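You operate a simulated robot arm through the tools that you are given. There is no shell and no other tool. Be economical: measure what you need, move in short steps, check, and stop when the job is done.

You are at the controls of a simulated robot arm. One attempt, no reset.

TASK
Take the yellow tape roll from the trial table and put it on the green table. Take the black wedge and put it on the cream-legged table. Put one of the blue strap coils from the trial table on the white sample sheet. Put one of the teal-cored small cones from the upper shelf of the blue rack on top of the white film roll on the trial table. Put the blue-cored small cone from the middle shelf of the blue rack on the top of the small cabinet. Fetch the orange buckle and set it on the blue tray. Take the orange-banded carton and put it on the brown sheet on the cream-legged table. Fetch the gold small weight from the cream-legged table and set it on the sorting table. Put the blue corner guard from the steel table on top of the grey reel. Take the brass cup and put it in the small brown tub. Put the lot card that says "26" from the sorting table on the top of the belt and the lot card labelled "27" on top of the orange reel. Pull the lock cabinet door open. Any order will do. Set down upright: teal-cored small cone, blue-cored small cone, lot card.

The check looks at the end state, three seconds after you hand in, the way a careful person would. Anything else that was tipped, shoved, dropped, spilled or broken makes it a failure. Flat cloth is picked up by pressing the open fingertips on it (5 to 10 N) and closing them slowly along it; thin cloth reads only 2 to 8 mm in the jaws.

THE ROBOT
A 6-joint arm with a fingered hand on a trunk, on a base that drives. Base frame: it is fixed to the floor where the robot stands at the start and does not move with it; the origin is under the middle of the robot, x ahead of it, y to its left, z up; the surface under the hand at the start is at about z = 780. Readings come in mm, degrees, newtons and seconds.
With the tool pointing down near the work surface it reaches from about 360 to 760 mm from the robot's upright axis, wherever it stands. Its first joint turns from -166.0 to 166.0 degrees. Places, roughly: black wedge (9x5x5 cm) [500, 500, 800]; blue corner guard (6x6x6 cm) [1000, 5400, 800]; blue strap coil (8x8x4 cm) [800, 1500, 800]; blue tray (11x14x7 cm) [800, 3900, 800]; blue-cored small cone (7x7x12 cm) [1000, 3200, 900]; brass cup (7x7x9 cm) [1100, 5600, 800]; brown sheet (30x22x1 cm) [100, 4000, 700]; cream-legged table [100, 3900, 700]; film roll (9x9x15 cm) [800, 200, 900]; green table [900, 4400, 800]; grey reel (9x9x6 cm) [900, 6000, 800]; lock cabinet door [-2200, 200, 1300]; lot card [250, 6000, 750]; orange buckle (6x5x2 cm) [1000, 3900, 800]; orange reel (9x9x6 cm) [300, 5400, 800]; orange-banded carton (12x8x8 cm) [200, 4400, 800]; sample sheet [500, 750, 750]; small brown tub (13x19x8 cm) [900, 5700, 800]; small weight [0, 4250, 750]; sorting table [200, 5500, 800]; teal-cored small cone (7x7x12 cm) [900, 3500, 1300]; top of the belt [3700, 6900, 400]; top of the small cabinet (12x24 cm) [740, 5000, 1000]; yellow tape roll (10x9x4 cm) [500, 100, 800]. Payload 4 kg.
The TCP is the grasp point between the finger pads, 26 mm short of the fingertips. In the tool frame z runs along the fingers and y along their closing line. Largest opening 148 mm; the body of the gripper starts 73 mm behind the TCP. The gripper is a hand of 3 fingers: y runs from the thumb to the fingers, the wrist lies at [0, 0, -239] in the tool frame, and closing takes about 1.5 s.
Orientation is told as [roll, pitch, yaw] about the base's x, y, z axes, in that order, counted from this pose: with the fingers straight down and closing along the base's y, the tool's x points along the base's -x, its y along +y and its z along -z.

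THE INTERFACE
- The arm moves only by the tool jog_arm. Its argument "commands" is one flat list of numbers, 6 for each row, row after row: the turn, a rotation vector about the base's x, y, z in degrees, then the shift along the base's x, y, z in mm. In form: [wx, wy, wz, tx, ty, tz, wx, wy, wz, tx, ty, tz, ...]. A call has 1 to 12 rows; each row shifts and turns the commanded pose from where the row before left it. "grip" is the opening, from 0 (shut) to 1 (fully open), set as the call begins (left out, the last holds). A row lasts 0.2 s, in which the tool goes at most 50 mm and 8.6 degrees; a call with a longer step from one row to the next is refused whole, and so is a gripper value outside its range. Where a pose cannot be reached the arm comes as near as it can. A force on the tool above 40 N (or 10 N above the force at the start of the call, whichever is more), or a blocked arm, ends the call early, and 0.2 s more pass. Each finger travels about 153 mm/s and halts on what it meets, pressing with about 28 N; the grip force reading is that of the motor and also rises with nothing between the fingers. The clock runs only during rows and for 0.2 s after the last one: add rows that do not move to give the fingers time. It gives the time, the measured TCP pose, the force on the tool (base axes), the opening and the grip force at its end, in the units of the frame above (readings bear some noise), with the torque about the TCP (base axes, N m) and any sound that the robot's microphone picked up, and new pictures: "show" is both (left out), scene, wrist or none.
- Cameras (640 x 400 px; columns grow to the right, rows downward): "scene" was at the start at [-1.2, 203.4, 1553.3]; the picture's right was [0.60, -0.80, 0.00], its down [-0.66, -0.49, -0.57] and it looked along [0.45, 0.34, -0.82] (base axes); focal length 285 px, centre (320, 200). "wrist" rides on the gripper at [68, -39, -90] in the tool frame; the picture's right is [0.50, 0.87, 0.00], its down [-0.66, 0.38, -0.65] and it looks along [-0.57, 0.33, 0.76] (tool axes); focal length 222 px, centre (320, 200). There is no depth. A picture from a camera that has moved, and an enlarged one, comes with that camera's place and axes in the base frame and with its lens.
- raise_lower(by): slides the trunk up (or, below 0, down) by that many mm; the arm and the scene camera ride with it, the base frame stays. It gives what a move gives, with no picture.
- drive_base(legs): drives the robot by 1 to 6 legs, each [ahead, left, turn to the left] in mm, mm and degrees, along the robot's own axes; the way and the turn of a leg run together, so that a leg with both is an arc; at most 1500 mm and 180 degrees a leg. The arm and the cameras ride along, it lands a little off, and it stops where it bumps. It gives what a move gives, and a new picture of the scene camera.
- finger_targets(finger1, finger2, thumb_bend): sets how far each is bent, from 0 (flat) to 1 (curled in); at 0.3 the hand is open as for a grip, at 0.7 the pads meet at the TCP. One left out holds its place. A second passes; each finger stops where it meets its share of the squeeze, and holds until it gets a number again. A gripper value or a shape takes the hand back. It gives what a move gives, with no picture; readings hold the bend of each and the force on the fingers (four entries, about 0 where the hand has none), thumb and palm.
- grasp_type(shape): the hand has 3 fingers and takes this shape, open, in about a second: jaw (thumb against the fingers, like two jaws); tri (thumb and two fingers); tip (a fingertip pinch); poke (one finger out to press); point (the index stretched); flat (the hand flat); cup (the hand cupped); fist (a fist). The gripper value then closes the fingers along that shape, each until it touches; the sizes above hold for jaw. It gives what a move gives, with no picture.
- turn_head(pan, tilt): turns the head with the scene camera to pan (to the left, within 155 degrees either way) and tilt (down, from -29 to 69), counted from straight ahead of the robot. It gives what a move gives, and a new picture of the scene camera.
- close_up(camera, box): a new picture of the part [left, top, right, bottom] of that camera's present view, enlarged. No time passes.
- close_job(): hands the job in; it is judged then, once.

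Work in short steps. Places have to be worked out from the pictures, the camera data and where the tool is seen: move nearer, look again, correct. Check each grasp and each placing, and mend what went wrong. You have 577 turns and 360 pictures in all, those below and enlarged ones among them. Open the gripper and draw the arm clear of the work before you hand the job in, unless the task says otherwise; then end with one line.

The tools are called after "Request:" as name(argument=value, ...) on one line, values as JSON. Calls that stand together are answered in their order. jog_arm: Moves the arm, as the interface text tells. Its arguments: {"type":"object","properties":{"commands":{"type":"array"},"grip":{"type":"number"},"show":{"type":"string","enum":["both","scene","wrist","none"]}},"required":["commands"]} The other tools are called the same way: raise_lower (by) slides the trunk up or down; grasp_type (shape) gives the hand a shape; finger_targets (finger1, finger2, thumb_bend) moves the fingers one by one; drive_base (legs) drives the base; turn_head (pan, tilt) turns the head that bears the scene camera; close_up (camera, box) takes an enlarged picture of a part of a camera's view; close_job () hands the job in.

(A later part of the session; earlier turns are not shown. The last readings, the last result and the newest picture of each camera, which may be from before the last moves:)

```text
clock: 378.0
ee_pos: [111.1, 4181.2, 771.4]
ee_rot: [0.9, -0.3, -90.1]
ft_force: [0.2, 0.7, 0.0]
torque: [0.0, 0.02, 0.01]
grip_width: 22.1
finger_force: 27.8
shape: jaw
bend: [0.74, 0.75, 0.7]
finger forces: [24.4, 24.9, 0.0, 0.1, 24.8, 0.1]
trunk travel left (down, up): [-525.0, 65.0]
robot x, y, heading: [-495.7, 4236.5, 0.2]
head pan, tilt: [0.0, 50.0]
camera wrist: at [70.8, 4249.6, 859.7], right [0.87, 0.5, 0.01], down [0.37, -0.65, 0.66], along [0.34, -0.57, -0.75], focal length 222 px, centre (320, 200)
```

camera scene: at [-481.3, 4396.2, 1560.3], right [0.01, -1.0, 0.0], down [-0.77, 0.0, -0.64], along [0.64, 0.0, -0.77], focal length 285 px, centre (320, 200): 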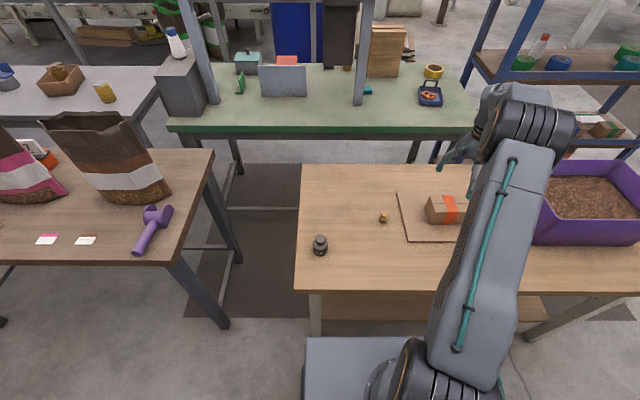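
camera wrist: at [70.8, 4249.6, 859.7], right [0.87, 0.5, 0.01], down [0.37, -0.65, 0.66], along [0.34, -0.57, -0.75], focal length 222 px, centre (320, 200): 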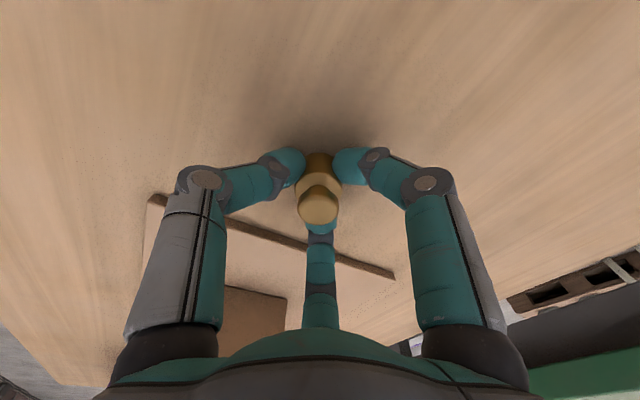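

Weight gripped. Lift, retreat and drive back to the sorting table.

Request:
jog_arm(commands=[0, 0, 0, 0, 0, 45, 0, 0, 0, 0, 0, 45, 0, 0, 0, 0, 0, 45, 0, 0, 0, 0, 0, 45, 0, 0, 0, 0, 0, 45, 0, 0, 0, 0, 0, 45, 0, 0, 0, 0, 0, 40, 0, 0, 0, 0, 0, 0], show="none")

Request:
drive_base(legs=[[-380, 0, 0], [0, 1400, 0]])

Request:
turn_head(pan=-5, tilt=42)

```text
clock: 379.8
ee_pos: [112.3, 4181.6, 1081.0]
ee_rot: [0.9, -0.3, -90.0]
ft_force: [1.1, -0.4, -0.7]
torque: [0.01, 0.0, 0.02]
grip_width: 21.9
finger_force: 28.5
shape: jaw
bend: [0.74, 0.75, 0.7]
finger forces: [24.4, 24.9, 0.0, 0.0, 24.8, 0.0]
trunk travel left (down, up): [-525.0, 65.0]
robot x, y, heading: [-495.3, 4239.7, 0.0]
head pan, tilt: [0.0, 50.0]
```

```text
clock: 388.9
ee_pos: [-269.9, 5581.1, 1080.3]
ee_rot: [1.1, -0.2, -90.6]
ft_force: [0.4, -0.1, -0.8]
torque: [0.0, 0.03, 0.04]
grip_width: 22.0
finger_force: 28.0
shape: jaw
bend: [0.74, 0.75, 0.7]
finger forces: [24.4, 24.9, 0.0, 0.0, 24.8, 0.0]
trunk travel left (down, up): [-525.0, 65.0]
robot x, y, heading: [-880.5, 5639.5, -0.0]
head pan, tilt: [0.0, 50.0]
camera scene: at [-860.6, 5800.4, 1560.3], right [0.0, -1.0, 0.0], down [-0.77, 0.0, -0.64], along [0.64, 0.0, -0.77], focal length 285 px, centre (320, 200)
```

scene: 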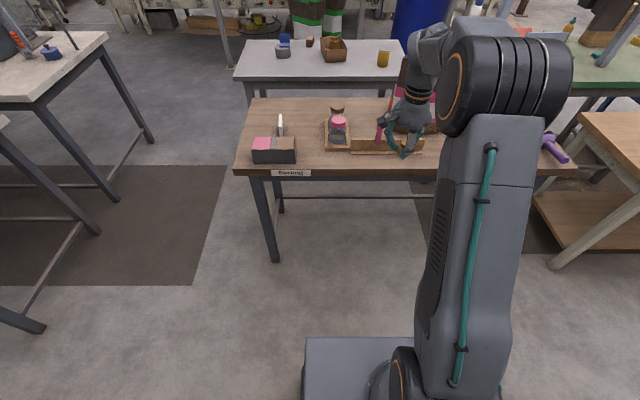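

```text
clock: 389.6
ee_pos: [-269.6, 5580.7, 1079.5]
ee_rot: [1.0, -0.3, -90.6]
ft_force: [0.0, 0.7, -1.6]
torque: [-0.03, 0.0, -0.03]
grip_width: 21.9
finger_force: 27.9
shape: jaw
bend: [0.74, 0.75, 0.7]
finger forces: [24.4, 24.9, 0.0, 0.0, 24.9, 0.1]
trunk travel left (down, up): [-525.0, 65.0]
robot x, y, heading: [-881.8, 5638.8, -0.0]
head pan, tilt: [-5.0, 42.0]
camera scene: at [-854.4, 5793.1, 1571.5], right [-0.09, -1.0, 0.0], down [-0.67, 0.06, -0.74], along [0.74, -0.07, -0.67], focal length 285 px, centre (320, 200)
```

scene: 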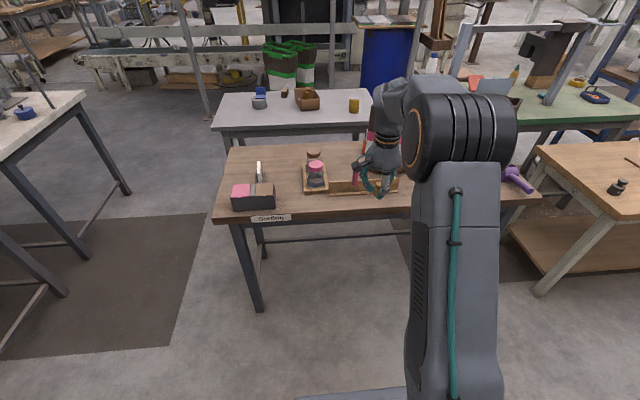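

I'll place it on the free area near [265,5905] (where card 26 used to be). Drive in.

Request:
drive_base(legs=[[0, 220, 0], [455, 0, 0]])

Request:
jog_arm(commands=[0, 0, 0, 25, 35, 0, 0, 0, 0, 25, 35, 0, 0, 0, 0, 25, 35, 0, 0, 0, 0, 0, 0, -45, 0, 0, 0, 0, 0, -45, 0, 0, 0, 0, 0, 0], show="both")

```text
clock: 393.6
ee_pos: [183.6, 5799.4, 1080.3]
ee_rot: [1.0, -0.4, -90.8]
ft_force: [0.0, -0.4, -0.4]
torque: [-0.02, 0.02, 0.01]
grip_width: 21.8
finger_force: 27.9
shape: jaw
bend: [0.74, 0.75, 0.7]
finger forces: [24.3, 24.9, 0.1, 0.1, 24.8, 0.0]
trunk travel left (down, up): [-525.0, 65.0]
robot x, y, heading: [-427.4, 5860.7, -0.2]
head pan, tilt: [-5.0, 42.0]
camera scene: at [-400.7, 6013.0, 1571.6], right [-0.09, -1.0, 0.0], down [-0.67, 0.06, -0.74], along [0.74, -0.07, -0.67], focal length 285 px, centre (320, 200)
```

scene: 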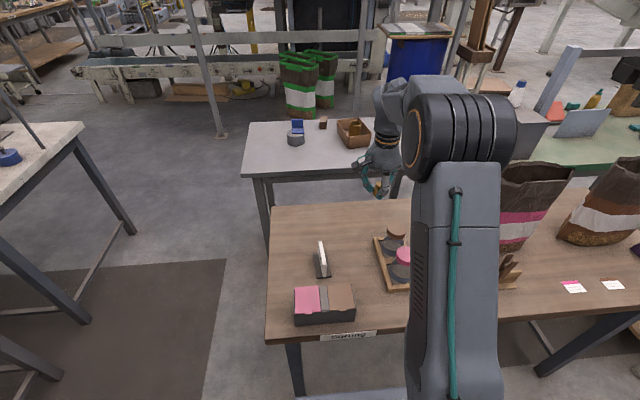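

```text
clock: 395.0
ee_pos: [259.0, 5903.7, 989.7]
ee_rot: [0.9, -0.2, -90.7]
ft_force: [0.0, 0.3, -1.6]
torque: [-0.02, 0.0, 0.03]
grip_width: 21.7
finger_force: 28.0
shape: jaw
bend: [0.74, 0.75, 0.7]
finger forces: [24.4, 24.9, 0.0, 0.1, 24.7, 0.0]
trunk travel left (down, up): [-525.0, 65.0]
robot x, y, heading: [-429.4, 5860.1, -0.2]
head pan, tilt: [-5.0, 42.0]
camera scene: at [-400.6, 6013.1, 1571.6], right [-0.09, -1.0, 0.0], down [-0.67, 0.06, -0.74], along [0.74, -0.07, -0.67], focal length 285 px, centre (320, 200)
camera wrist: at [219.0, 5973.0, 1078.5], right [0.87, 0.49, 0.01], down [0.36, -0.66, 0.66], along [0.33, -0.57, -0.75], focal length 222 px, centre (320, 200)
```

scene: 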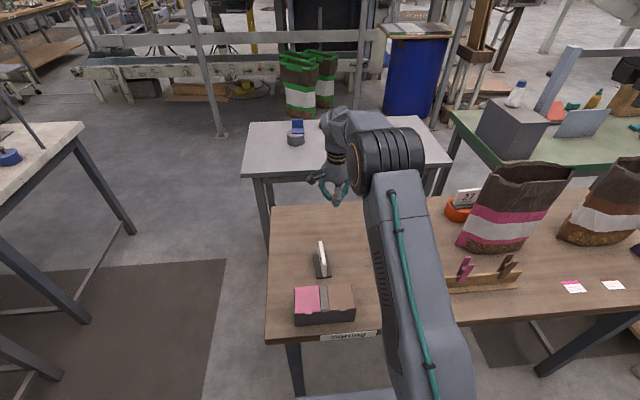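
wrist: 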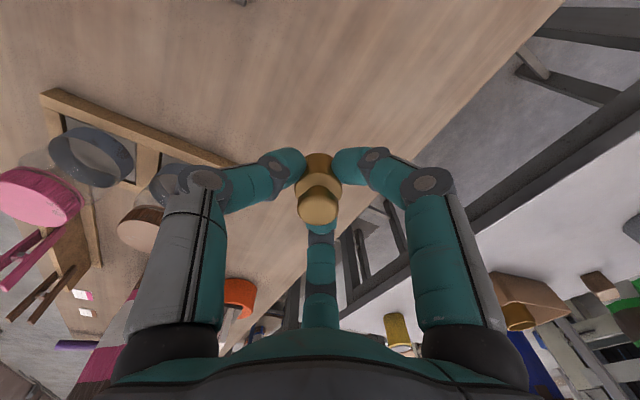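

Clear spot below. Lower until contact (~842).

Request:
jog_arm(commands=[0, 0, 0, 0, 0, -45, 0, 0, 0, 0, 0, -45, 0, 0, 0, 0, 0, -40, 0, 0, 0, 0, 0, -8, 0, 0, 0, 0, 0, -4, 0, 0, 0, 0, 0, -3, 0, 0, 0, 0, 0, -3, 0, 0, 0, 0, 0, -3, 0, 0, 0, 0, 0, -3, 0, 0, 0, 0, 0, -3], show="none")

```text
clock: 396.7
ee_pos: [259.0, 5903.8, 848.5]
ee_rot: [1.8, -0.5, -90.8]
ft_force: [-4.3, -1.2, 21.7]
torque: [-0.07, 0.21, -0.02]
grip_width: 23.9
finger_force: 28.4
shape: jaw
bend: [0.75, 0.76, 0.71]
finger forces: [27.6, 28.6, 0.0, 0.0, 32.8, 0.0]
trunk travel left (down, up): [-525.0, 65.0]
robot x, y, heading: [-426.4, 5860.3, -0.5]
head pan, tilt: [-5.0, 42.0]
stopped in row 8: the force on the tool passed its limit at 43 N (the readings are from after the stop); the commanded pose is now the measured one
```

Contact. Release and rise.

Request:
jog_arm(commands=[0, 0, 0, 0, 0, 1, 0, 0, 0, 0, 0, 0, 0, 0, 0, 0, 0, 0, 0, 0, 0, 0, 0, 0, 0, 0, 0, 0, 0, 30, 0, 0, 0, 0, 0, 45, 0, 0, 0, 0, 0, 45, 0, 0, 0, 0, 0, 45, 0, 0, 0, 0, 0, 45, 0, 0, 0, 0, 0, 0], show="wrist", grip=0.5)

```text
clock: 398.9
ee_pos: [259.7, 5903.6, 1055.9]
ee_rot: [1.3, -0.4, -90.8]
ft_force: [-0.7, -1.1, 0.0]
torque: [0.03, 0.0, 0.0]
grip_width: 73.4
finger_force: 0.2
shape: jaw
bend: [0.36, 0.36, 0.7]
finger forces: [0.0, 0.0, 0.0, 0.0, 0.1, 0.0]
trunk travel left (down, up): [-525.0, 65.0]
robot x, y, heading: [-428.5, 5864.7, -0.5]
head pan, tilt: [-5.0, 42.0]
camera wrist: at [218.7, 5972.9, 1144.5], right [0.87, 0.49, 0.02], down [0.35, -0.66, 0.67], along [0.34, -0.57, -0.75], focal length 222 px, centre (320, 200)
```

wrist: 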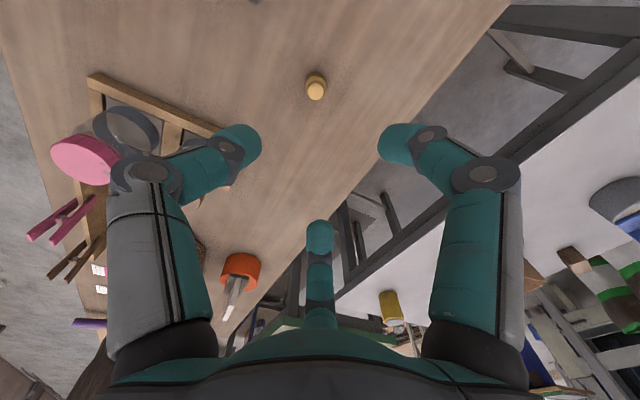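

Weight placed upright. Now the teal cone: drive down the aisle to the rack's west side near its south end (y≈2670).

Request:
drive_base(legs=[[-460, 0, 0.4], [0, -1500, 0], [0, -1500, 0], [0, -190, 0], [900, 0, 0]])

Request:
turn_head(pan=0, tilt=20)

```text
clock: 421.2
ee_pos: [682.1, 2720.7, 1055.5]
ee_rot: [1.4, -0.3, -90.6]
ft_force: [-0.8, 0.1, 0.4]
torque: [0.01, -0.02, -0.05]
grip_width: 73.6
finger_force: 0.0
shape: jaw
bend: [0.36, 0.36, 0.7]
finger forces: [0.0, 0.1, 0.0, 0.0, 0.1, 0.0]
trunk travel left (down, up): [-525.0, 65.0]
robot x, y, heading: [-4.0, 2677.6, -0.2]
head pan, tilt: [-5.0, 42.0]
camera scene: at [22.0, 2829.1, 1571.6], right [-0.09, -1.0, 0.0], down [-0.67, 0.06, -0.74], along [0.74, -0.07, -0.67], focal length 285 px, centre (320, 200)
```

scene: 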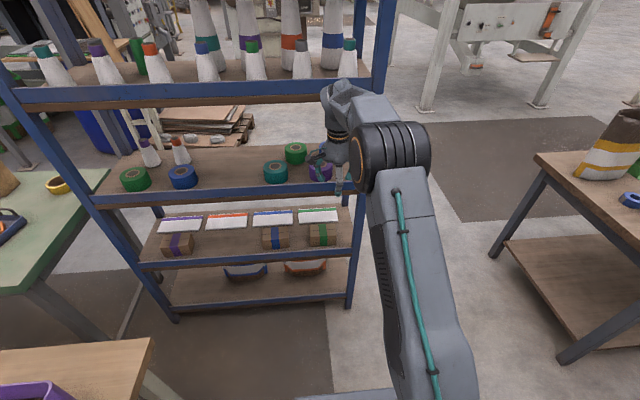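

```text
clock: 422.1
ee_pos: [682.1, 2720.1, 1055.0]
ee_rot: [1.3, -0.3, -90.6]
ft_force: [0.2, 0.2, 0.1]
torque: [0.0, 0.0, -0.02]
grip_width: 73.6
finger_force: 0.1
shape: jaw
bend: [0.36, 0.36, 0.7]
finger forces: [0.0, 0.0, 0.0, 0.0, 0.0, 0.0]
trunk travel left (down, up): [-525.0, 65.0]
robot x, y, heading: [-2.6, 2677.5, -0.2]
head pan, tilt: [0.0, 20.0]
camera scene: at [31.8, 2836.3, 1605.8], right [0.0, -1.0, 0.0], down [-0.34, 0.0, -0.94], along [0.94, 0.0, -0.34], focal length 285 px, centre (320, 200)
```

scene: 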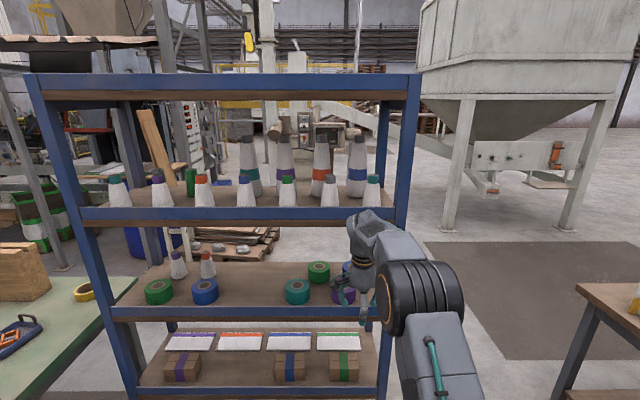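

The teal small cone at the south end is near [895,2672] on the upper shelf, 75 mm from the corner post. I'll approach pitched 45° and yawed −30° from the NW. First raise trunk and reorient.

Request:
raise_lower(by=65)

Request:
jog_arm(commands=[0, 0, 7.6, -12, 9, 25, 0, 0, 7.6, -12, 9, 25, 0, 0, 7.6, -12, 9, 25, 0, 0, 7.6, -12, 9, 25, 0, 0, 7.6, -12, 9, 25, 0, 0, 7.6, -12, 9, 25, 0, 0, 7.6, -12, 9, 25, 0, 0, 7.4, -12, 9, 25], show="none")

Request:
jog_arm(commands=[-3.75, -6.5, 0, 0, 0, 20, -3.75, -6.5, 0, 0, 0, 20, -3.75, -6.5, 0, 0, 0, 20, -3.75, -6.5, 0, 0, 0, 20, -3.75, -6.5, 0, 0, 0, 20, -3.75, -6.5, 0, 0, 0, 20, 0, 0, 0, 0, 0, 0], show="both")

```text
clock: 423.1
ee_pos: [682.6, 2721.1, 1120.5]
ee_rot: [1.3, -0.4, -90.6]
ft_force: [-0.3, -0.1, -0.3]
torque: [-0.01, -0.01, -0.01]
grip_width: 73.5
finger_force: 0.1
shape: jaw
bend: [0.36, 0.36, 0.7]
finger forces: [0.0, 0.0, 0.0, 0.0, 0.1, 0.0]
trunk travel left (down, up): [-590.0, 0.0]
robot x, y, heading: [-2.3, 2678.8, 0.2]
head pan, tilt: [0.0, 20.0]
```

```text
clock: 424.9
ee_pos: [586.6, 2792.6, 1321.4]
ee_rot: [1.4, -0.3, -29.9]
ft_force: [-0.3, 0.7, 0.3]
torque: [0.04, -0.01, 0.0]
grip_width: 73.5
finger_force: 0.1
shape: jaw
bend: [0.36, 0.36, 0.7]
finger forces: [0.1, 0.0, 0.0, 0.1, 0.1, 0.0]
trunk travel left (down, up): [-590.0, 0.0]
robot x, y, heading: [-0.7, 2678.5, -0.1]
head pan, tilt: [0.0, 20.0]
```

```text
clock: 426.5
ee_pos: [586.2, 2793.4, 1439.9]
ee_rot: [1.5, -45.3, -30.1]
ft_force: [0.6, 0.6, -0.5]
torque: [0.01, 0.01, 0.03]
grip_width: 73.6
finger_force: 0.1
shape: jaw
bend: [0.36, 0.36, 0.7]
finger forces: [0.1, 0.0, 0.0, 0.1, 0.1, 0.0]
trunk travel left (down, up): [-590.0, 0.0]
robot x, y, heading: [-4.5, 2678.0, -0.2]
head pan, tilt: [0.0, 20.0]
camera scene: at [31.7, 2836.4, 1670.9], right [0.0, -1.0, 0.0], down [-0.34, 0.0, -0.94], along [0.94, 0.0, -0.34], focal length 285 px, centre (320, 200)
camera wrist: at [469.3, 2813.5, 1454.9], right [0.12, 0.93, -0.34], down [0.17, 0.32, 0.93], along [0.98, -0.17, -0.12], focal length 222 px, centre (320, 200)
```

scene: 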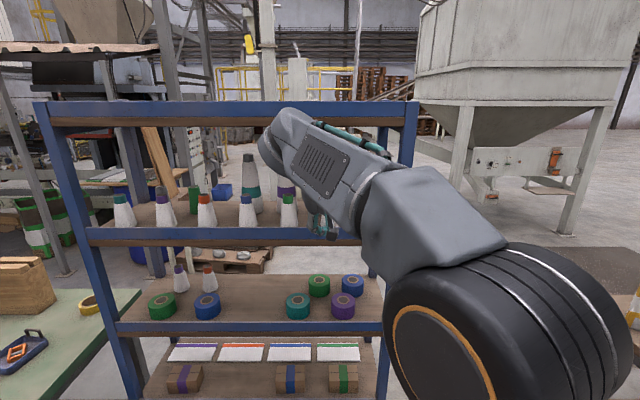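
wrist: 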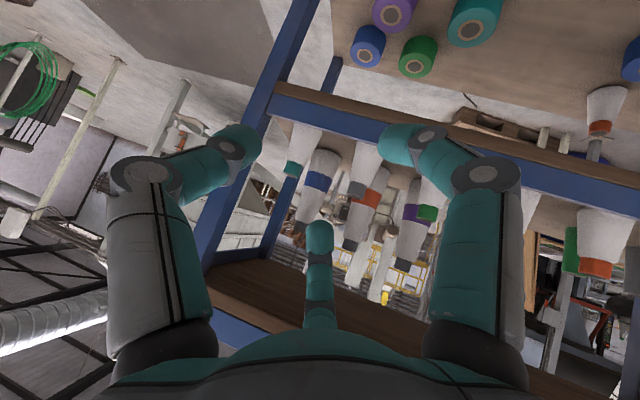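

The wrist sees the teal cone at about [900,2660], top z≈1370. Drive 150 mm closer, then move to the pre-grasp point.

Request:
drive_base(legs=[[150, 0, 0]])

Request:
jog_arm(commands=[0, 0, 0, 22, -25, -9, 0, 0, 0, 22, -25, -9, 0, 0, 0, 22, -25, -9, 0, 0, 0, 22, -24, -9, 0, 0, 0, 0, 0, 0], show="both", grip=0.6)

```text
clock: 427.9
ee_pos: [736.7, 2792.5, 1440.7]
ee_rot: [1.4, -45.3, -30.1]
ft_force: [0.9, 0.2, -0.7]
torque: [0.0, 0.03, -0.02]
grip_width: 73.6
finger_force: 0.1
shape: jaw
bend: [0.36, 0.36, 0.7]
finger forces: [0.1, 0.0, 0.0, 0.0, 0.0, 0.0]
trunk travel left (down, up): [-590.0, 0.0]
robot x, y, heading: [148.2, 2675.7, 0.1]
head pan, tilt: [0.0, 20.0]
camera scene: at [182.5, 2835.8, 1670.9], right [0.0, -1.0, 0.0], down [-0.34, 0.0, -0.94], along [0.94, 0.0, -0.34], focal length 285 px, centre (320, 200)
```

scene: 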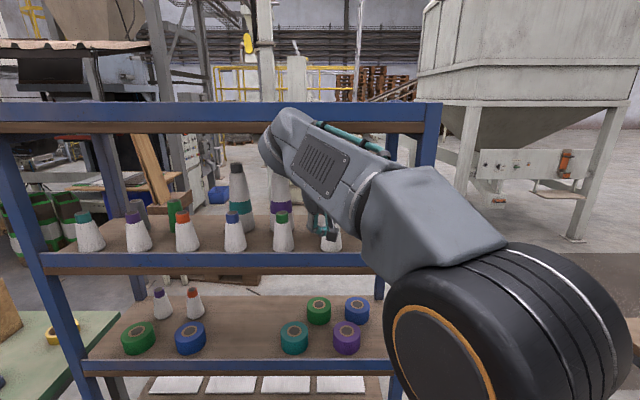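

```text
clock: 429.1
ee_pos: [824.9, 2693.3, 1405.1]
ee_rot: [1.3, -45.2, -30.1]
ft_force: [1.2, -0.4, 0.4]
torque: [-0.01, 0.02, 0.01]
grip_width: 88.3
finger_force: 0.1
shape: jaw
bend: [0.32, 0.32, 0.7]
finger forces: [0.0, 0.0, 0.0, 0.0, 0.0, 0.1]
trunk travel left (down, up): [-590.0, 0.0]
robot x, y, heading: [143.8, 2675.3, -0.0]
head pan, tilt: [0.0, 20.0]
camera scene: at [181.4, 2835.7, 1670.9], right [0.0, -1.0, 0.0], down [-0.34, 0.0, -0.94], along [0.94, 0.0, -0.34], focal length 285 px, centre (320, 200)
camera wrist: at [708.0, 2713.9, 1418.9], right [0.12, 0.93, -0.34], down [0.17, 0.32, 0.93], along [0.98, -0.17, -0.12], focal length 222 px, centre (320, 200)
```

scene: 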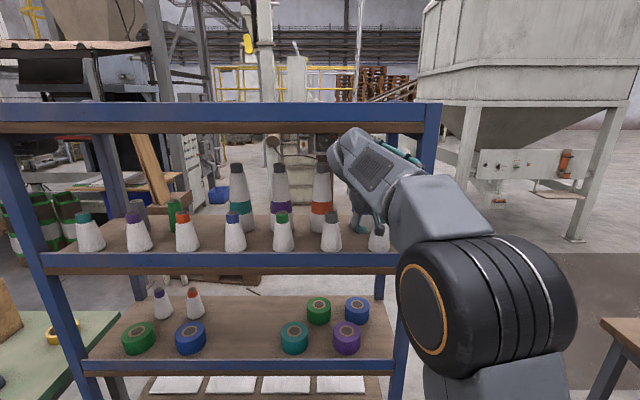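
wrist: 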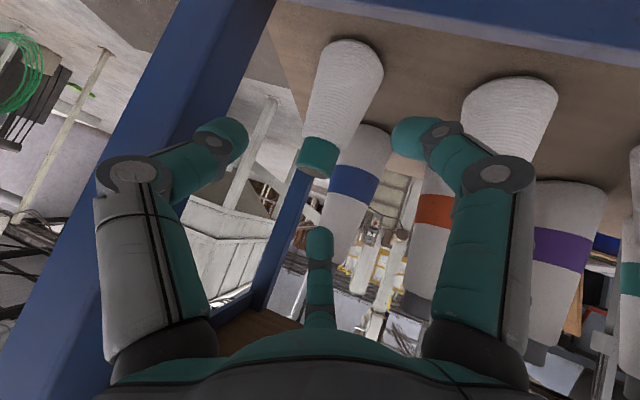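

Cone axis ≈[897,2663], base ≈1253. Align and approach along the tool axis with the grip at 0.55.

Request:
jog_arm(commands=[0, 0, 0, 17, 2, 0, 0, 0, 0, 18, -11, -21, 0, 0, 0, 18, -11, -21, 0, 0, 0, 0, 0, 0], show="wrist", grip=0.55)

```text
clock: 430.1
ee_pos: [878.9, 2672.2, 1361.5]
ee_rot: [1.5, -45.3, -30.0]
ft_force: [0.2, -0.4, 0.2]
torque: [-0.02, 0.0, -0.03]
grip_width: 82.1
finger_force: 0.0
shape: jaw
bend: [0.34, 0.34, 0.7]
finger forces: [0.0, 0.1, 0.1, 0.0, 0.0, 0.0]
trunk travel left (down, up): [-590.0, 0.0]
robot x, y, heading: [145.6, 2674.0, -0.1]
head pan, tilt: [0.0, 20.0]
camera wrist: at [761.1, 2693.6, 1376.6], right [0.12, 0.93, -0.34], down [0.17, 0.32, 0.93], along [0.98, -0.17, -0.12], focal length 222 px, centre (320, 200)
```

wrist: 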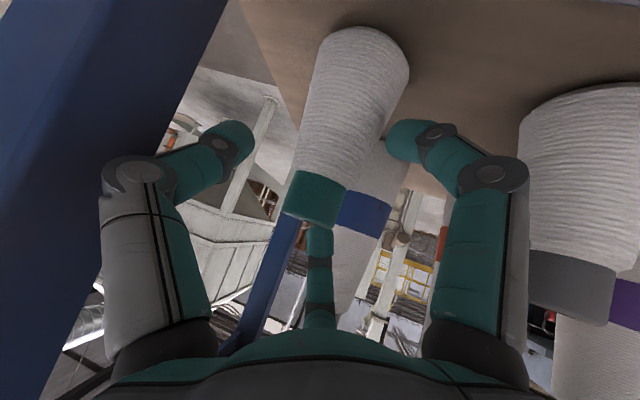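

Nearly there; final 27 mm, then close in stages.

Request:
jog_arm(commands=[0, 0, 0, 9, -4, -10, 0, 0, 0, 8, -4, -9, 0, 0, 0, 0, 0, 0], show="wrist")

Request:
jog_arm(commands=[0, 0, 0, 0, 0, 0, 0, 0, 0, 0, 0, 0, 0, 0, 0, 0, 0, 0], show="wrist", grip=0.4)

```text
clock: 430.9
ee_pos: [893.0, 2666.3, 1342.8]
ee_rot: [1.5, -45.3, -30.0]
ft_force: [-2.2, 8.8, 1.1]
torque: [-0.16, 0.09, -0.44]
grip_width: 81.2
finger_force: 0.0
shape: jaw
bend: [0.34, 0.34, 0.7]
finger forces: [1.1, 0.0, 0.0, 0.1, 7.2, 0.0]
trunk travel left (down, up): [-590.0, 0.0]
robot x, y, heading: [148.3, 2673.8, -0.3]
head pan, tilt: [0.0, 20.0]
camera wrist: at [777.0, 2687.4, 1357.4], right [0.11, 0.93, -0.34], down [0.17, 0.32, 0.93], along [0.98, -0.17, -0.12], focal length 222 px, centre (320, 200)
```

wrist: 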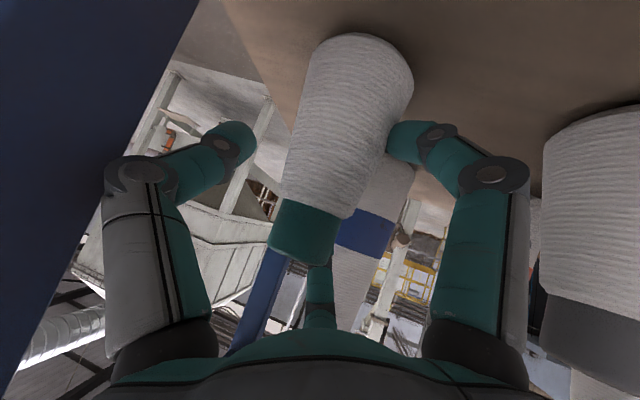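

```text
clock: 431.7
ee_pos: [894.6, 2664.6, 1342.4]
ee_rot: [1.4, -45.3, -30.0]
ft_force: [0.2, 0.8, -0.7]
torque: [0.01, -0.03, -0.02]
grip_width: 59.9
finger_force: 0.1
shape: jaw
bend: [0.77, 0.77, 0.7]
finger forces: [0.1, 0.0, 0.0, 0.0, 0.6, 0.0]
trunk travel left (down, up): [-590.0, 0.0]
robot x, y, heading: [148.6, 2674.9, -0.2]
head pan, tilt: [0.0, 20.0]
camera wrist: at [777.3, 2684.9, 1357.3], right [0.12, 0.93, -0.34], down [0.17, 0.32, 0.93], along [0.98, -0.17, -0.12], focal length 222 px, centre (320, 200)
```

wrist: 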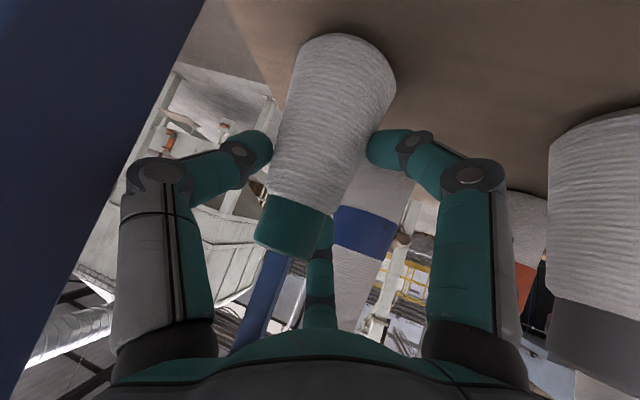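

Thumb is touching the cone lightly. Close further.

Request:
jog_arm(commands=[0, 0, 0, 0, 0, 0, 0, 0, 0, 0, 0, 0, 0, 0, 0, 0, 0, 0], show="wrist", grip=0.22)

```text
clock: 432.5
ee_pos: [894.1, 2665.2, 1344.2]
ee_rot: [1.5, -45.4, -30.1]
ft_force: [2.3, 0.8, 7.7]
torque: [0.0, -0.12, 0.03]
grip_width: 40.2
finger_force: 27.8
shape: jaw
bend: [0.81, 0.76, 0.7]
finger forces: [18.5, 25.1, 0.1, 0.2, 26.3, 0.1]
trunk travel left (down, up): [-590.0, 0.0]
robot x, y, heading: [148.7, 2676.1, -0.1]
head pan, tilt: [0.0, 20.0]
camera wrist: at [776.8, 2685.2, 1358.4], right [0.12, 0.93, -0.34], down [0.17, 0.32, 0.93], along [0.98, -0.17, -0.12], focal length 222 px, centre (320, 200)
```

wrist: 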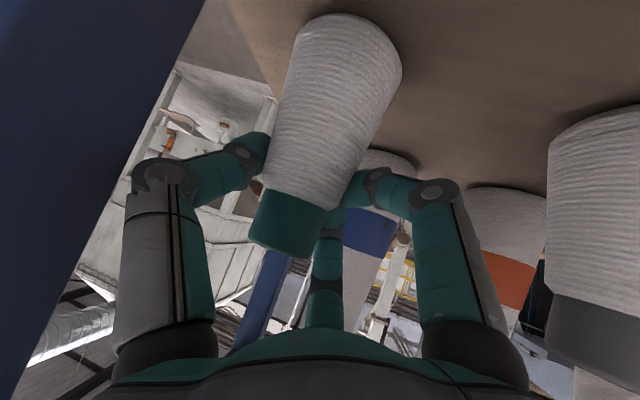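

All three fingers grip. Lift 30 mm then back out along the approach direction.

Request:
jog_arm(commands=[0, 0, 0, 0, 0, 10, 0, 0, 0, 0, 0, 15, 0, 0, 0, 0, 2, 15, 0, 0, 0, -20, 12, 10, 0, 0, 0, -25, 15, 5, 0, 0, 0, 0, 0, 0], show="both", grip=0.15)

```text
clock: 433.9
ee_pos: [849.6, 2693.9, 1396.7]
ee_rot: [1.4, -45.3, -30.0]
ft_force: [0.1, -0.3, -1.6]
torque: [0.02, 0.01, 0.01]
grip_width: 40.0
finger_force: 28.3
shape: jaw
bend: [0.81, 0.76, 0.7]
finger forces: [19.5, 26.0, 0.0, 0.1, 26.4, 0.1]
trunk travel left (down, up): [-590.0, 0.0]
robot x, y, heading: [145.2, 2677.1, -0.2]
head pan, tilt: [0.0, 20.0]
camera scene: at [181.8, 2835.7, 1670.9], right [0.0, -1.0, 0.0], down [-0.34, 0.0, -0.94], along [0.94, 0.0, -0.34], focal length 285 px, centre (320, 200)
camera wrist: at [732.5, 2715.0, 1412.0], right [0.12, 0.93, -0.34], down [0.17, 0.32, 0.93], along [0.98, -0.17, -0.12], focal length 222 px, centre (320, 200)
```

scene: 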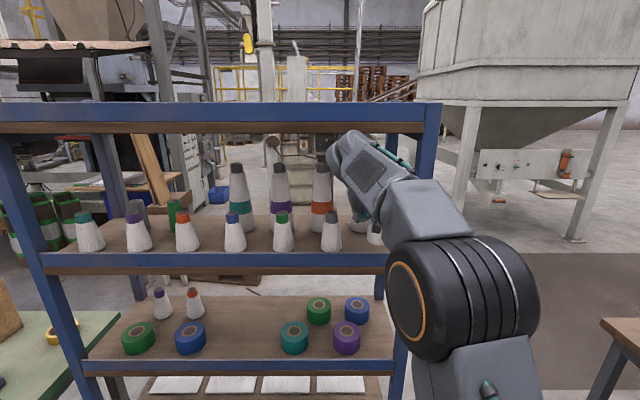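
wrist: 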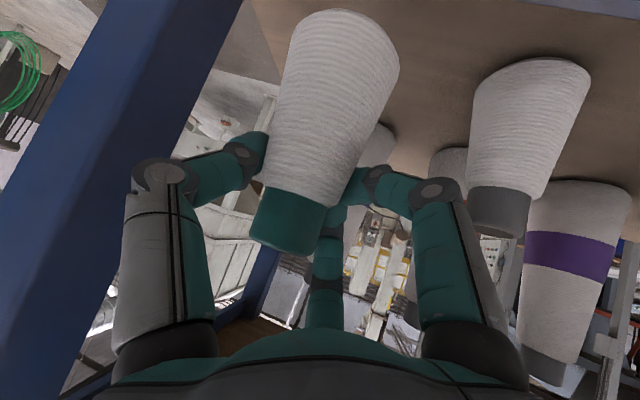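

Cone held upright. Back out, yaw the hand to point straight ahead, and drive to the trial table by the film roll.

Request:
drive_base(legs=[[-700, 0, 0]])

Request:
jog_arm(commands=[0, 0, 7.5, -5, 0, 0, 0, 0, 7.5, -5, 0, 0, 0, 0, 7.5, -5, 0, 0, 0, 0, 7.5, -5, 0, 0, 0, 0, 0, 0, 0, 0], show="none")

Request:
drive_base(legs=[[0, -1300, 0], [0, -1130, 0]])

Request:
turn_head(pan=-5, tilt=35)

```text
clock: 437.7
ee_pos: [156.4, 2696.5, 1397.5]
ee_rot: [1.5, -45.3, -30.0]
ft_force: [0.1, -0.4, -2.2]
torque: [-0.01, -0.06, 0.02]
grip_width: 39.6
finger_force: 28.1
shape: jaw
bend: [0.81, 0.76, 0.7]
finger forces: [19.5, 26.0, 0.0, 0.0, 26.4, 0.1]
trunk travel left (down, up): [-590.0, 0.0]
robot x, y, heading: [-550.4, 2679.7, -0.3]
head pan, tilt: [0.0, 20.0]
camera scene: at [-511.7, 2838.6, 1670.9], right [0.0, -1.0, 0.0], down [-0.34, 0.0, -0.94], along [0.94, 0.0, -0.34], focal length 285 px, centre (320, 200)
```

scene: 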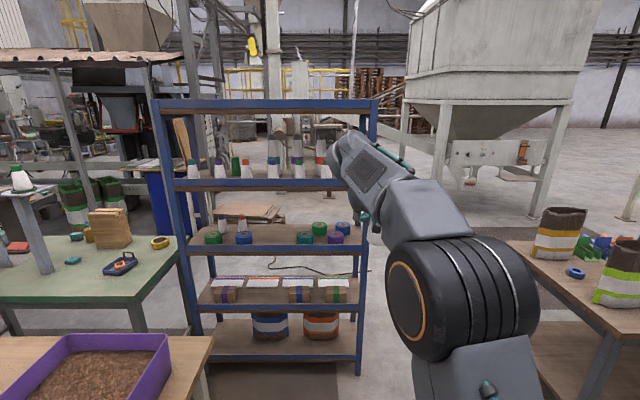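

```text
clock: 438.9
ee_pos: [136.2, 2696.2, 1398.1]
ee_rot: [1.5, -45.3, 0.1]
ft_force: [-0.7, -0.3, -1.8]
torque: [0.04, 0.02, -0.02]
grip_width: 39.8
finger_force: 28.1
shape: jaw
bend: [0.81, 0.76, 0.7]
finger forces: [19.7, 26.4, 0.1, 0.0, 26.2, 0.0]
trunk travel left (down, up): [-590.0, 0.0]
robot x, y, heading: [-546.1, 2677.3, 0.1]
head pan, tilt: [0.0, 20.0]
```

```text
clock: 450.8
ee_pos: [115.7, 262.7, 1398.4]
ee_rot: [1.4, -45.4, -0.1]
ft_force: [-0.3, 0.4, -1.6]
torque: [0.02, -0.06, 0.0]
grip_width: 39.5
finger_force: 27.4
shape: jaw
bend: [0.81, 0.76, 0.7]
finger forces: [19.8, 26.2, 0.0, 0.1, 26.2, 0.0]
trunk travel left (down, up): [-590.0, 0.0]
robot x, y, heading: [-568.9, 245.3, -0.3]
head pan, tilt: [0.0, 20.0]
camera scene: at [-533.4, 403.9, 1670.9], right [0.0, -1.0, 0.0], down [-0.34, 0.0, -0.94], along [0.94, 0.0, -0.34], focal length 285 px, centre (320, 200)
```

scene: 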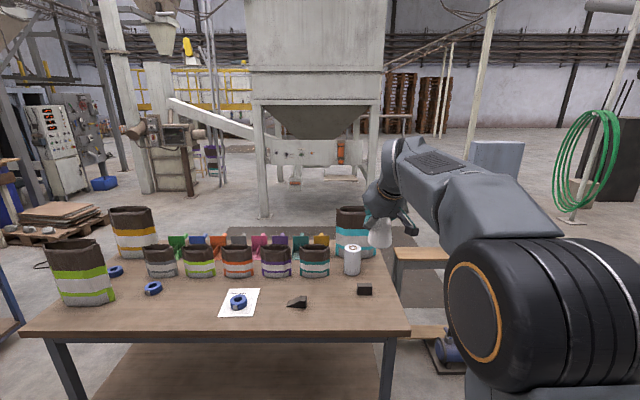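

```text
clock: 451.6
ee_pos: [113.9, 262.5, 1398.5]
ee_rot: [1.3, -45.3, 0.0]
ft_force: [0.6, 0.6, -1.4]
torque: [0.07, -0.03, 0.0]
grip_width: 39.9
finger_force: 27.7
shape: jaw
bend: [0.81, 0.76, 0.7]
finger forces: [19.7, 26.4, 0.1, 0.0, 26.2, 0.0]
trunk travel left (down, up): [-590.0, 0.0]
robot x, y, heading: [-570.5, 242.0, -0.1]
head pan, tilt: [-5.0, 35.0]
camera scene: at [-538.8, 396.5, 1647.1], right [-0.09, -1.0, 0.0], down [-0.57, 0.05, -0.82], along [0.82, -0.07, -0.57], focal length 285 px, centre (320, 200)
```

scene: 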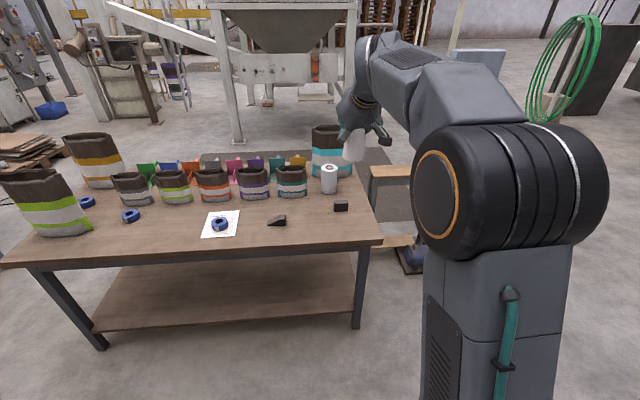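

Film roll top ≈[775,230,930]. Drive up to the table.

Request:
drive_base(legs=[[585, -25, 0]])

Request:
turn_head(pan=-15, tilt=40)

Request:
jog_arm(commands=[0, 0, 0, 0, 0, -45, 0, 0, 0, 0, 0, -45, 0, 0, 0, 0, 0, -45, 0, 0, 0, 0, 0, -45, 0, 0, 0, 0, 0, -45, 0, 0, 0, 0, 0, 0])

```text
clock: 454.9
ee_pos: [702.7, 235.4, 1396.5]
ee_rot: [1.3, -45.2, 0.0]
ft_force: [0.5, 0.2, -1.7]
torque: [0.02, 0.0, -0.02]
grip_width: 39.8
finger_force: 28.4
shape: jaw
bend: [0.81, 0.76, 0.7]
finger forces: [19.8, 26.3, 0.0, 0.0, 26.2, 0.0]
trunk travel left (down, up): [-590.0, 0.0]
robot x, y, heading: [21.2, 217.0, -0.6]
head pan, tilt: [-5.0, 35.0]
camera scene: at [50.4, 369.0, 1647.1], right [-0.09, -1.0, 0.0], down [-0.57, 0.05, -0.82], along [0.82, -0.07, -0.57], focal length 285 px, centre (320, 200)
```

scene: 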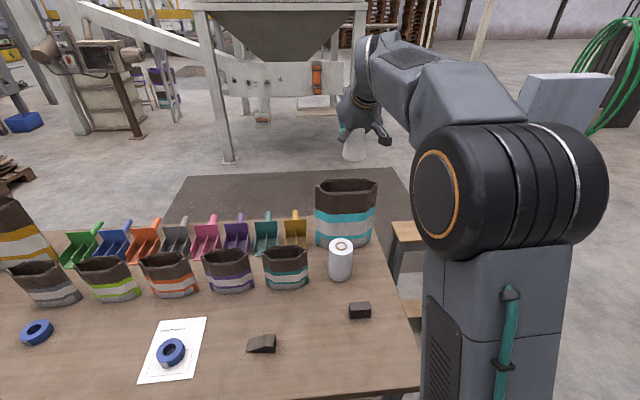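

```text
clock: 455.6
ee_pos: [702.8, 235.2, 1396.5]
ee_rot: [1.3, -45.3, -0.1]
ft_force: [-0.7, 0.3, -1.4]
torque: [0.01, -0.02, 0.0]
grip_width: 39.6
finger_force: 27.7
shape: jaw
bend: [0.81, 0.76, 0.7]
finger forces: [19.8, 26.3, 0.0, 0.0, 26.2, 0.0]
trunk travel left (down, up): [-590.0, 0.0]
robot x, y, heading: [20.8, 213.5, -0.2]
head pan, tilt: [-15.0, 40.0]
camera scene: at [44.4, 354.7, 1639.5], right [-0.26, -0.97, 0.0], down [-0.62, 0.17, -0.77], along [0.74, -0.2, -0.64], focal length 285 px, centre (320, 200)
```

scene: 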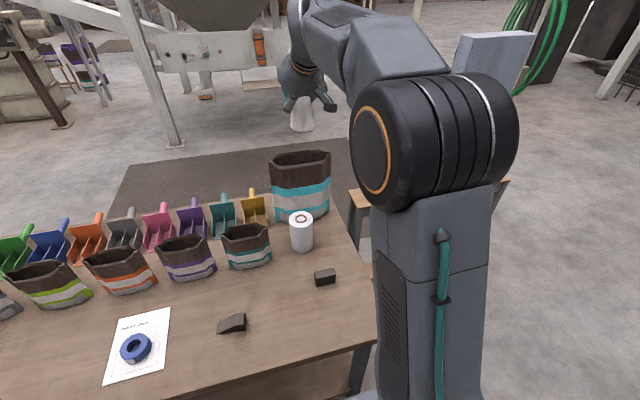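

```text
clock: 457.1
ee_pos: [704.3, 235.2, 1172.2]
ee_rot: [1.5, -45.4, -0.1]
ft_force: [0.7, 0.5, -1.6]
torque: [0.04, 0.0, 0.0]
grip_width: 39.4
finger_force: 28.3
shape: jaw
bend: [0.81, 0.76, 0.7]
finger forces: [20.8, 26.3, 0.0, 0.0, 25.5, 0.0]
trunk travel left (down, up): [-590.0, 0.0]
robot x, y, heading: [18.2, 216.0, -0.2]
head pan, tilt: [-15.0, 40.0]
camera scene: at [44.4, 354.7, 1639.5], right [-0.26, -0.96, 0.0], down [-0.62, 0.17, -0.77], along [0.74, -0.2, -0.64], focal length 285 px, centre (320, 200)
camera wrist: at [592.3, 194.7, 1186.9], right [-0.37, 0.87, -0.34], down [-0.01, 0.36, 0.93], along [0.93, 0.35, -0.12], focal length 222 px, centre (320, 200)
```

scene: 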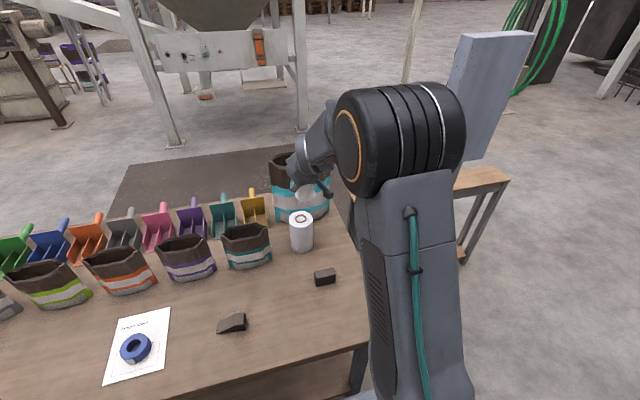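
wrist: 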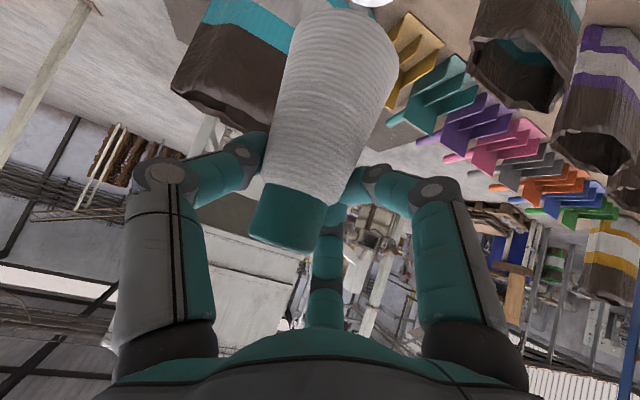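

Approach to just above the film roll and look again.

Request:
jog_arm(commands=[0, 0, 0, 25, -2, -35, 0, 0, 0, 25, -3, -35, 0, 0, 0, 25, -3, -20, 0, 0, 0, 0, 0, 0])

Request:
close_up(camera="scene", box=[260, 150, 360, 270])

```text
clock: 458.1
ee_pos: [777.4, 227.0, 1081.8]
ee_rot: [1.4, -45.4, 0.1]
ft_force: [0.5, -0.9, -2.8]
torque: [0.02, -0.02, 0.03]
grip_width: 39.1
finger_force: 28.4
shape: jaw
bend: [0.81, 0.76, 0.7]
finger forces: [21.0, 26.5, 0.0, 0.0, 25.6, 0.0]
trunk travel left (down, up): [-590.0, 0.0]
robot x, y, heading: [19.2, 217.0, -0.2]
head pan, tilt: [-15.0, 40.0]
camera scene: at [44.6, 354.7, 1639.5], right [-0.26, -0.96, 0.0], down [-0.62, 0.17, -0.77], along [0.74, -0.2, -0.64], focal length 285 px, centre (320, 200)
camera wrist: at [666.6, 186.6, 1097.3], right [-0.37, 0.87, -0.34], down [-0.01, 0.36, 0.93], along [0.93, 0.35, -0.12], focal length 222 px, centre (320, 200)
```

scene: 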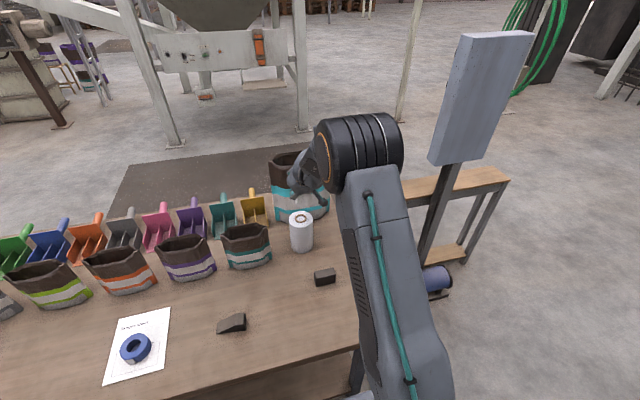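
wrist: 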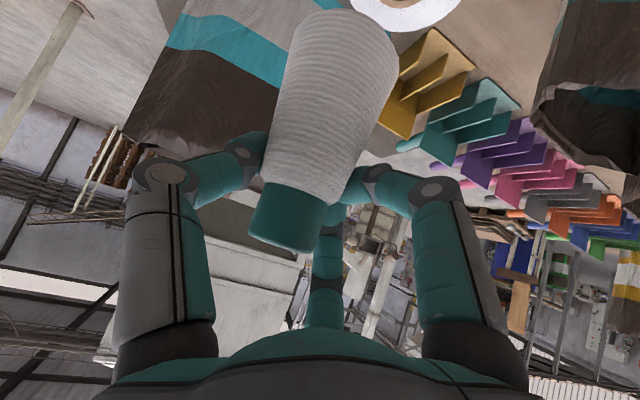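

```text
3.33 times, centred on (310, 210) of scene
camera zoom: at [44.6, 354.7, 1639.5], right [-0.26, -0.96, 0.0], down [-0.62, 0.17, -0.77], along [0.74, -0.2, -0.64], focal length 951 px, centre (353, 167)
```

zoom: 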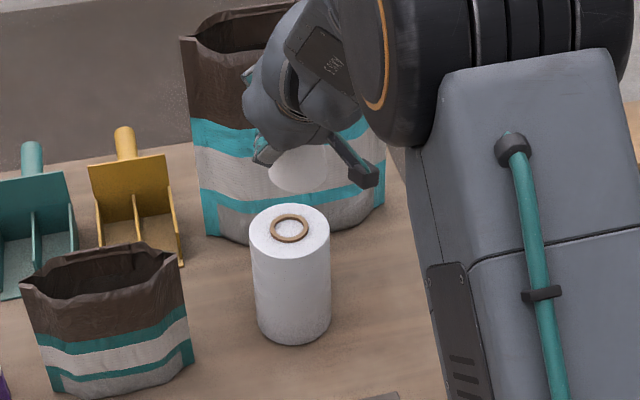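

Film centre ≈[786,230]; the cone axis is ≈[784,219]. Shift +11 mm in y and lower to near contact.

Request:
jog_arm(commands=[0, 0, 0, 2, 11, -10, 0, 0, 0, 0, 0, -20, 0, 0, 0, 0, 0, -10, 0, 0, 0, 0, 0, 0], show="wrist")

Request:
close_up(camera="scene", box=[260, 150, 360, 270])

```text
clock: 459.1
ee_pos: [780.5, 236.2, 1058.1]
ee_rot: [1.0, -45.3, 0.0]
ft_force: [-0.1, 0.1, -2.5]
torque: [0.01, 0.0, 0.0]
grip_width: 39.2
finger_force: 28.1
shape: jaw
bend: [0.81, 0.76, 0.7]
finger forces: [21.0, 26.5, 0.1, 0.1, 25.6, 0.0]
out of reach, approached as far as the arm can: row 2, 3
trunk travel left (down, up): [-590.0, 0.0]
robot x, y, heading: [20.6, 218.6, -0.2]
head pan, tilt: [-15.0, 40.0]
camera wrist: at [668.7, 195.8, 1072.4], right [-0.36, 0.87, -0.34], down [-0.01, 0.37, 0.93], along [0.93, 0.34, -0.13], focal length 222 px, centre (320, 200)
```

wrist: 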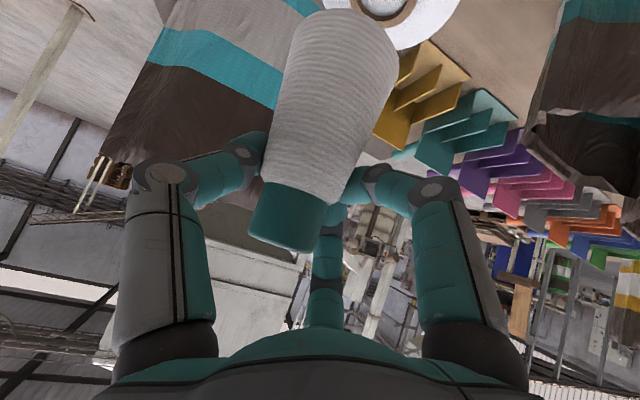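

```text
3.33 times, centred on (310, 210) of scene
camera zoom: at [44.4, 354.7, 1639.5], right [-0.26, -0.96, 0.0], down [-0.62, 0.17, -0.77], along [0.74, -0.2, -0.64], focal length 951 px, centre (353, 167)
```

zoom: 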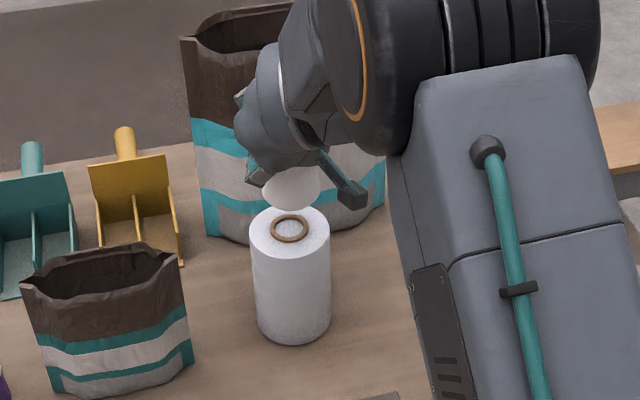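

Reach limit because the trunk is high; raise the arm 70 mm and lower the trunk 95 mm instead.

Request:
jog_arm(commands=[0, 0, 0, 0, 0, 35, 0, 0, 0, 0, 0, 35, 0, 0, 0, 0, 0, 0], show="none")

Request:
raise_lower(by=-85)

Request:
jog_arm(commands=[0, 0, 0, 0, 0, 0])

Request:
close_up(camera="scene", box=[260, 130, 360, 250])

```text
clock: 459.9
ee_pos: [780.9, 237.0, 1128.3]
ee_rot: [1.4, -45.3, 0.0]
ft_force: [0.1, 0.9, -1.3]
torque: [0.08, 0.02, -0.01]
grip_width: 38.9
finger_force: 27.6
shape: jaw
bend: [0.81, 0.76, 0.7]
finger forces: [21.1, 26.5, 0.1, 0.1, 25.6, 0.0]
trunk travel left (down, up): [-590.0, 0.0]
robot x, y, heading: [21.6, 214.7, 0.0]
head pan, tilt: [-15.0, 40.0]
```

```text
clock: 461.1
ee_pos: [780.0, 235.3, 1042.0]
ee_rot: [1.4, -45.2, 0.0]
ft_force: [-0.4, -0.5, -1.6]
torque: [0.02, 0.02, 0.0]
grip_width: 39.2
finger_force: 27.4
shape: jaw
bend: [0.81, 0.76, 0.7]
finger forces: [21.1, 26.6, 0.1, 0.0, 25.6, 0.1]
trunk travel left (down, up): [-505.0, 85.0]
robot x, y, heading: [18.5, 212.5, -0.2]
head pan, tilt: [-15.0, 40.0]
```

```text
clock: 461.5
ee_pos: [780.8, 235.7, 1042.9]
ee_rot: [1.4, -45.2, 0.0]
ft_force: [-0.4, 0.5, -1.9]
torque: [0.03, -0.04, -0.01]
grip_width: 39.2
finger_force: 28.2
shape: jaw
bend: [0.81, 0.76, 0.7]
finger forces: [21.1, 26.5, 0.0, 0.1, 25.6, 0.1]
trunk travel left (down, up): [-505.0, 85.0]
robot x, y, heading: [20.4, 215.6, 0.0]
head pan, tilt: [-15.0, 40.0]
camera scene: at [44.4, 354.7, 1554.5], right [-0.26, -0.96, 0.0], down [-0.62, 0.17, -0.77], along [0.74, -0.2, -0.64], focal length 285 px, centre (320, 200)
camera wrist: at [668.8, 195.4, 1056.8], right [-0.37, 0.87, -0.34], down [-0.01, 0.36, 0.93], along [0.93, 0.35, -0.12], focal length 222 px, centre (320, 200)
```

scene: 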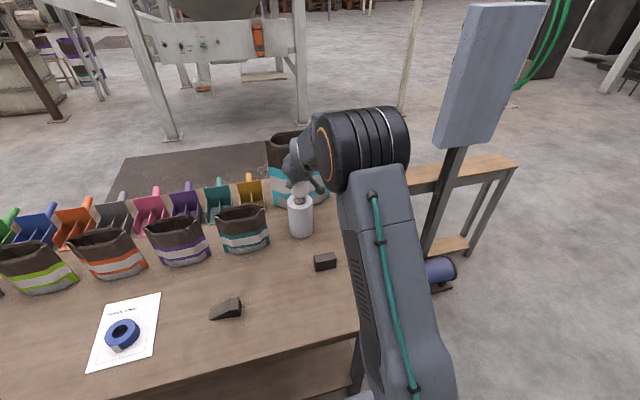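
wrist: 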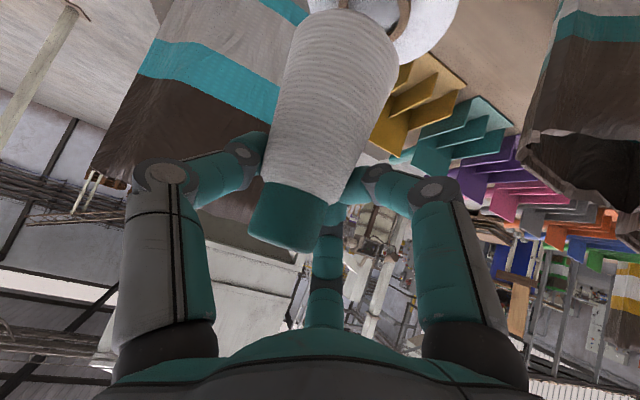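

```text
3.33 times, centred on (310, 190) of scene
camera zoom: at [44.4, 354.7, 1554.5], right [-0.26, -0.96, 0.0], down [-0.62, 0.17, -0.77], along [0.74, -0.2, -0.64], focal length 951 px, centre (353, 233)
```

zoom: 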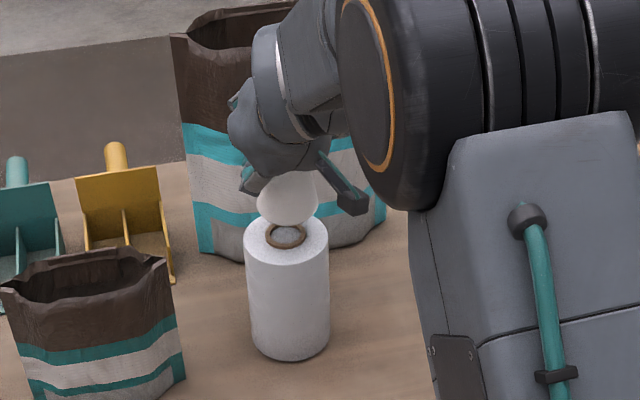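

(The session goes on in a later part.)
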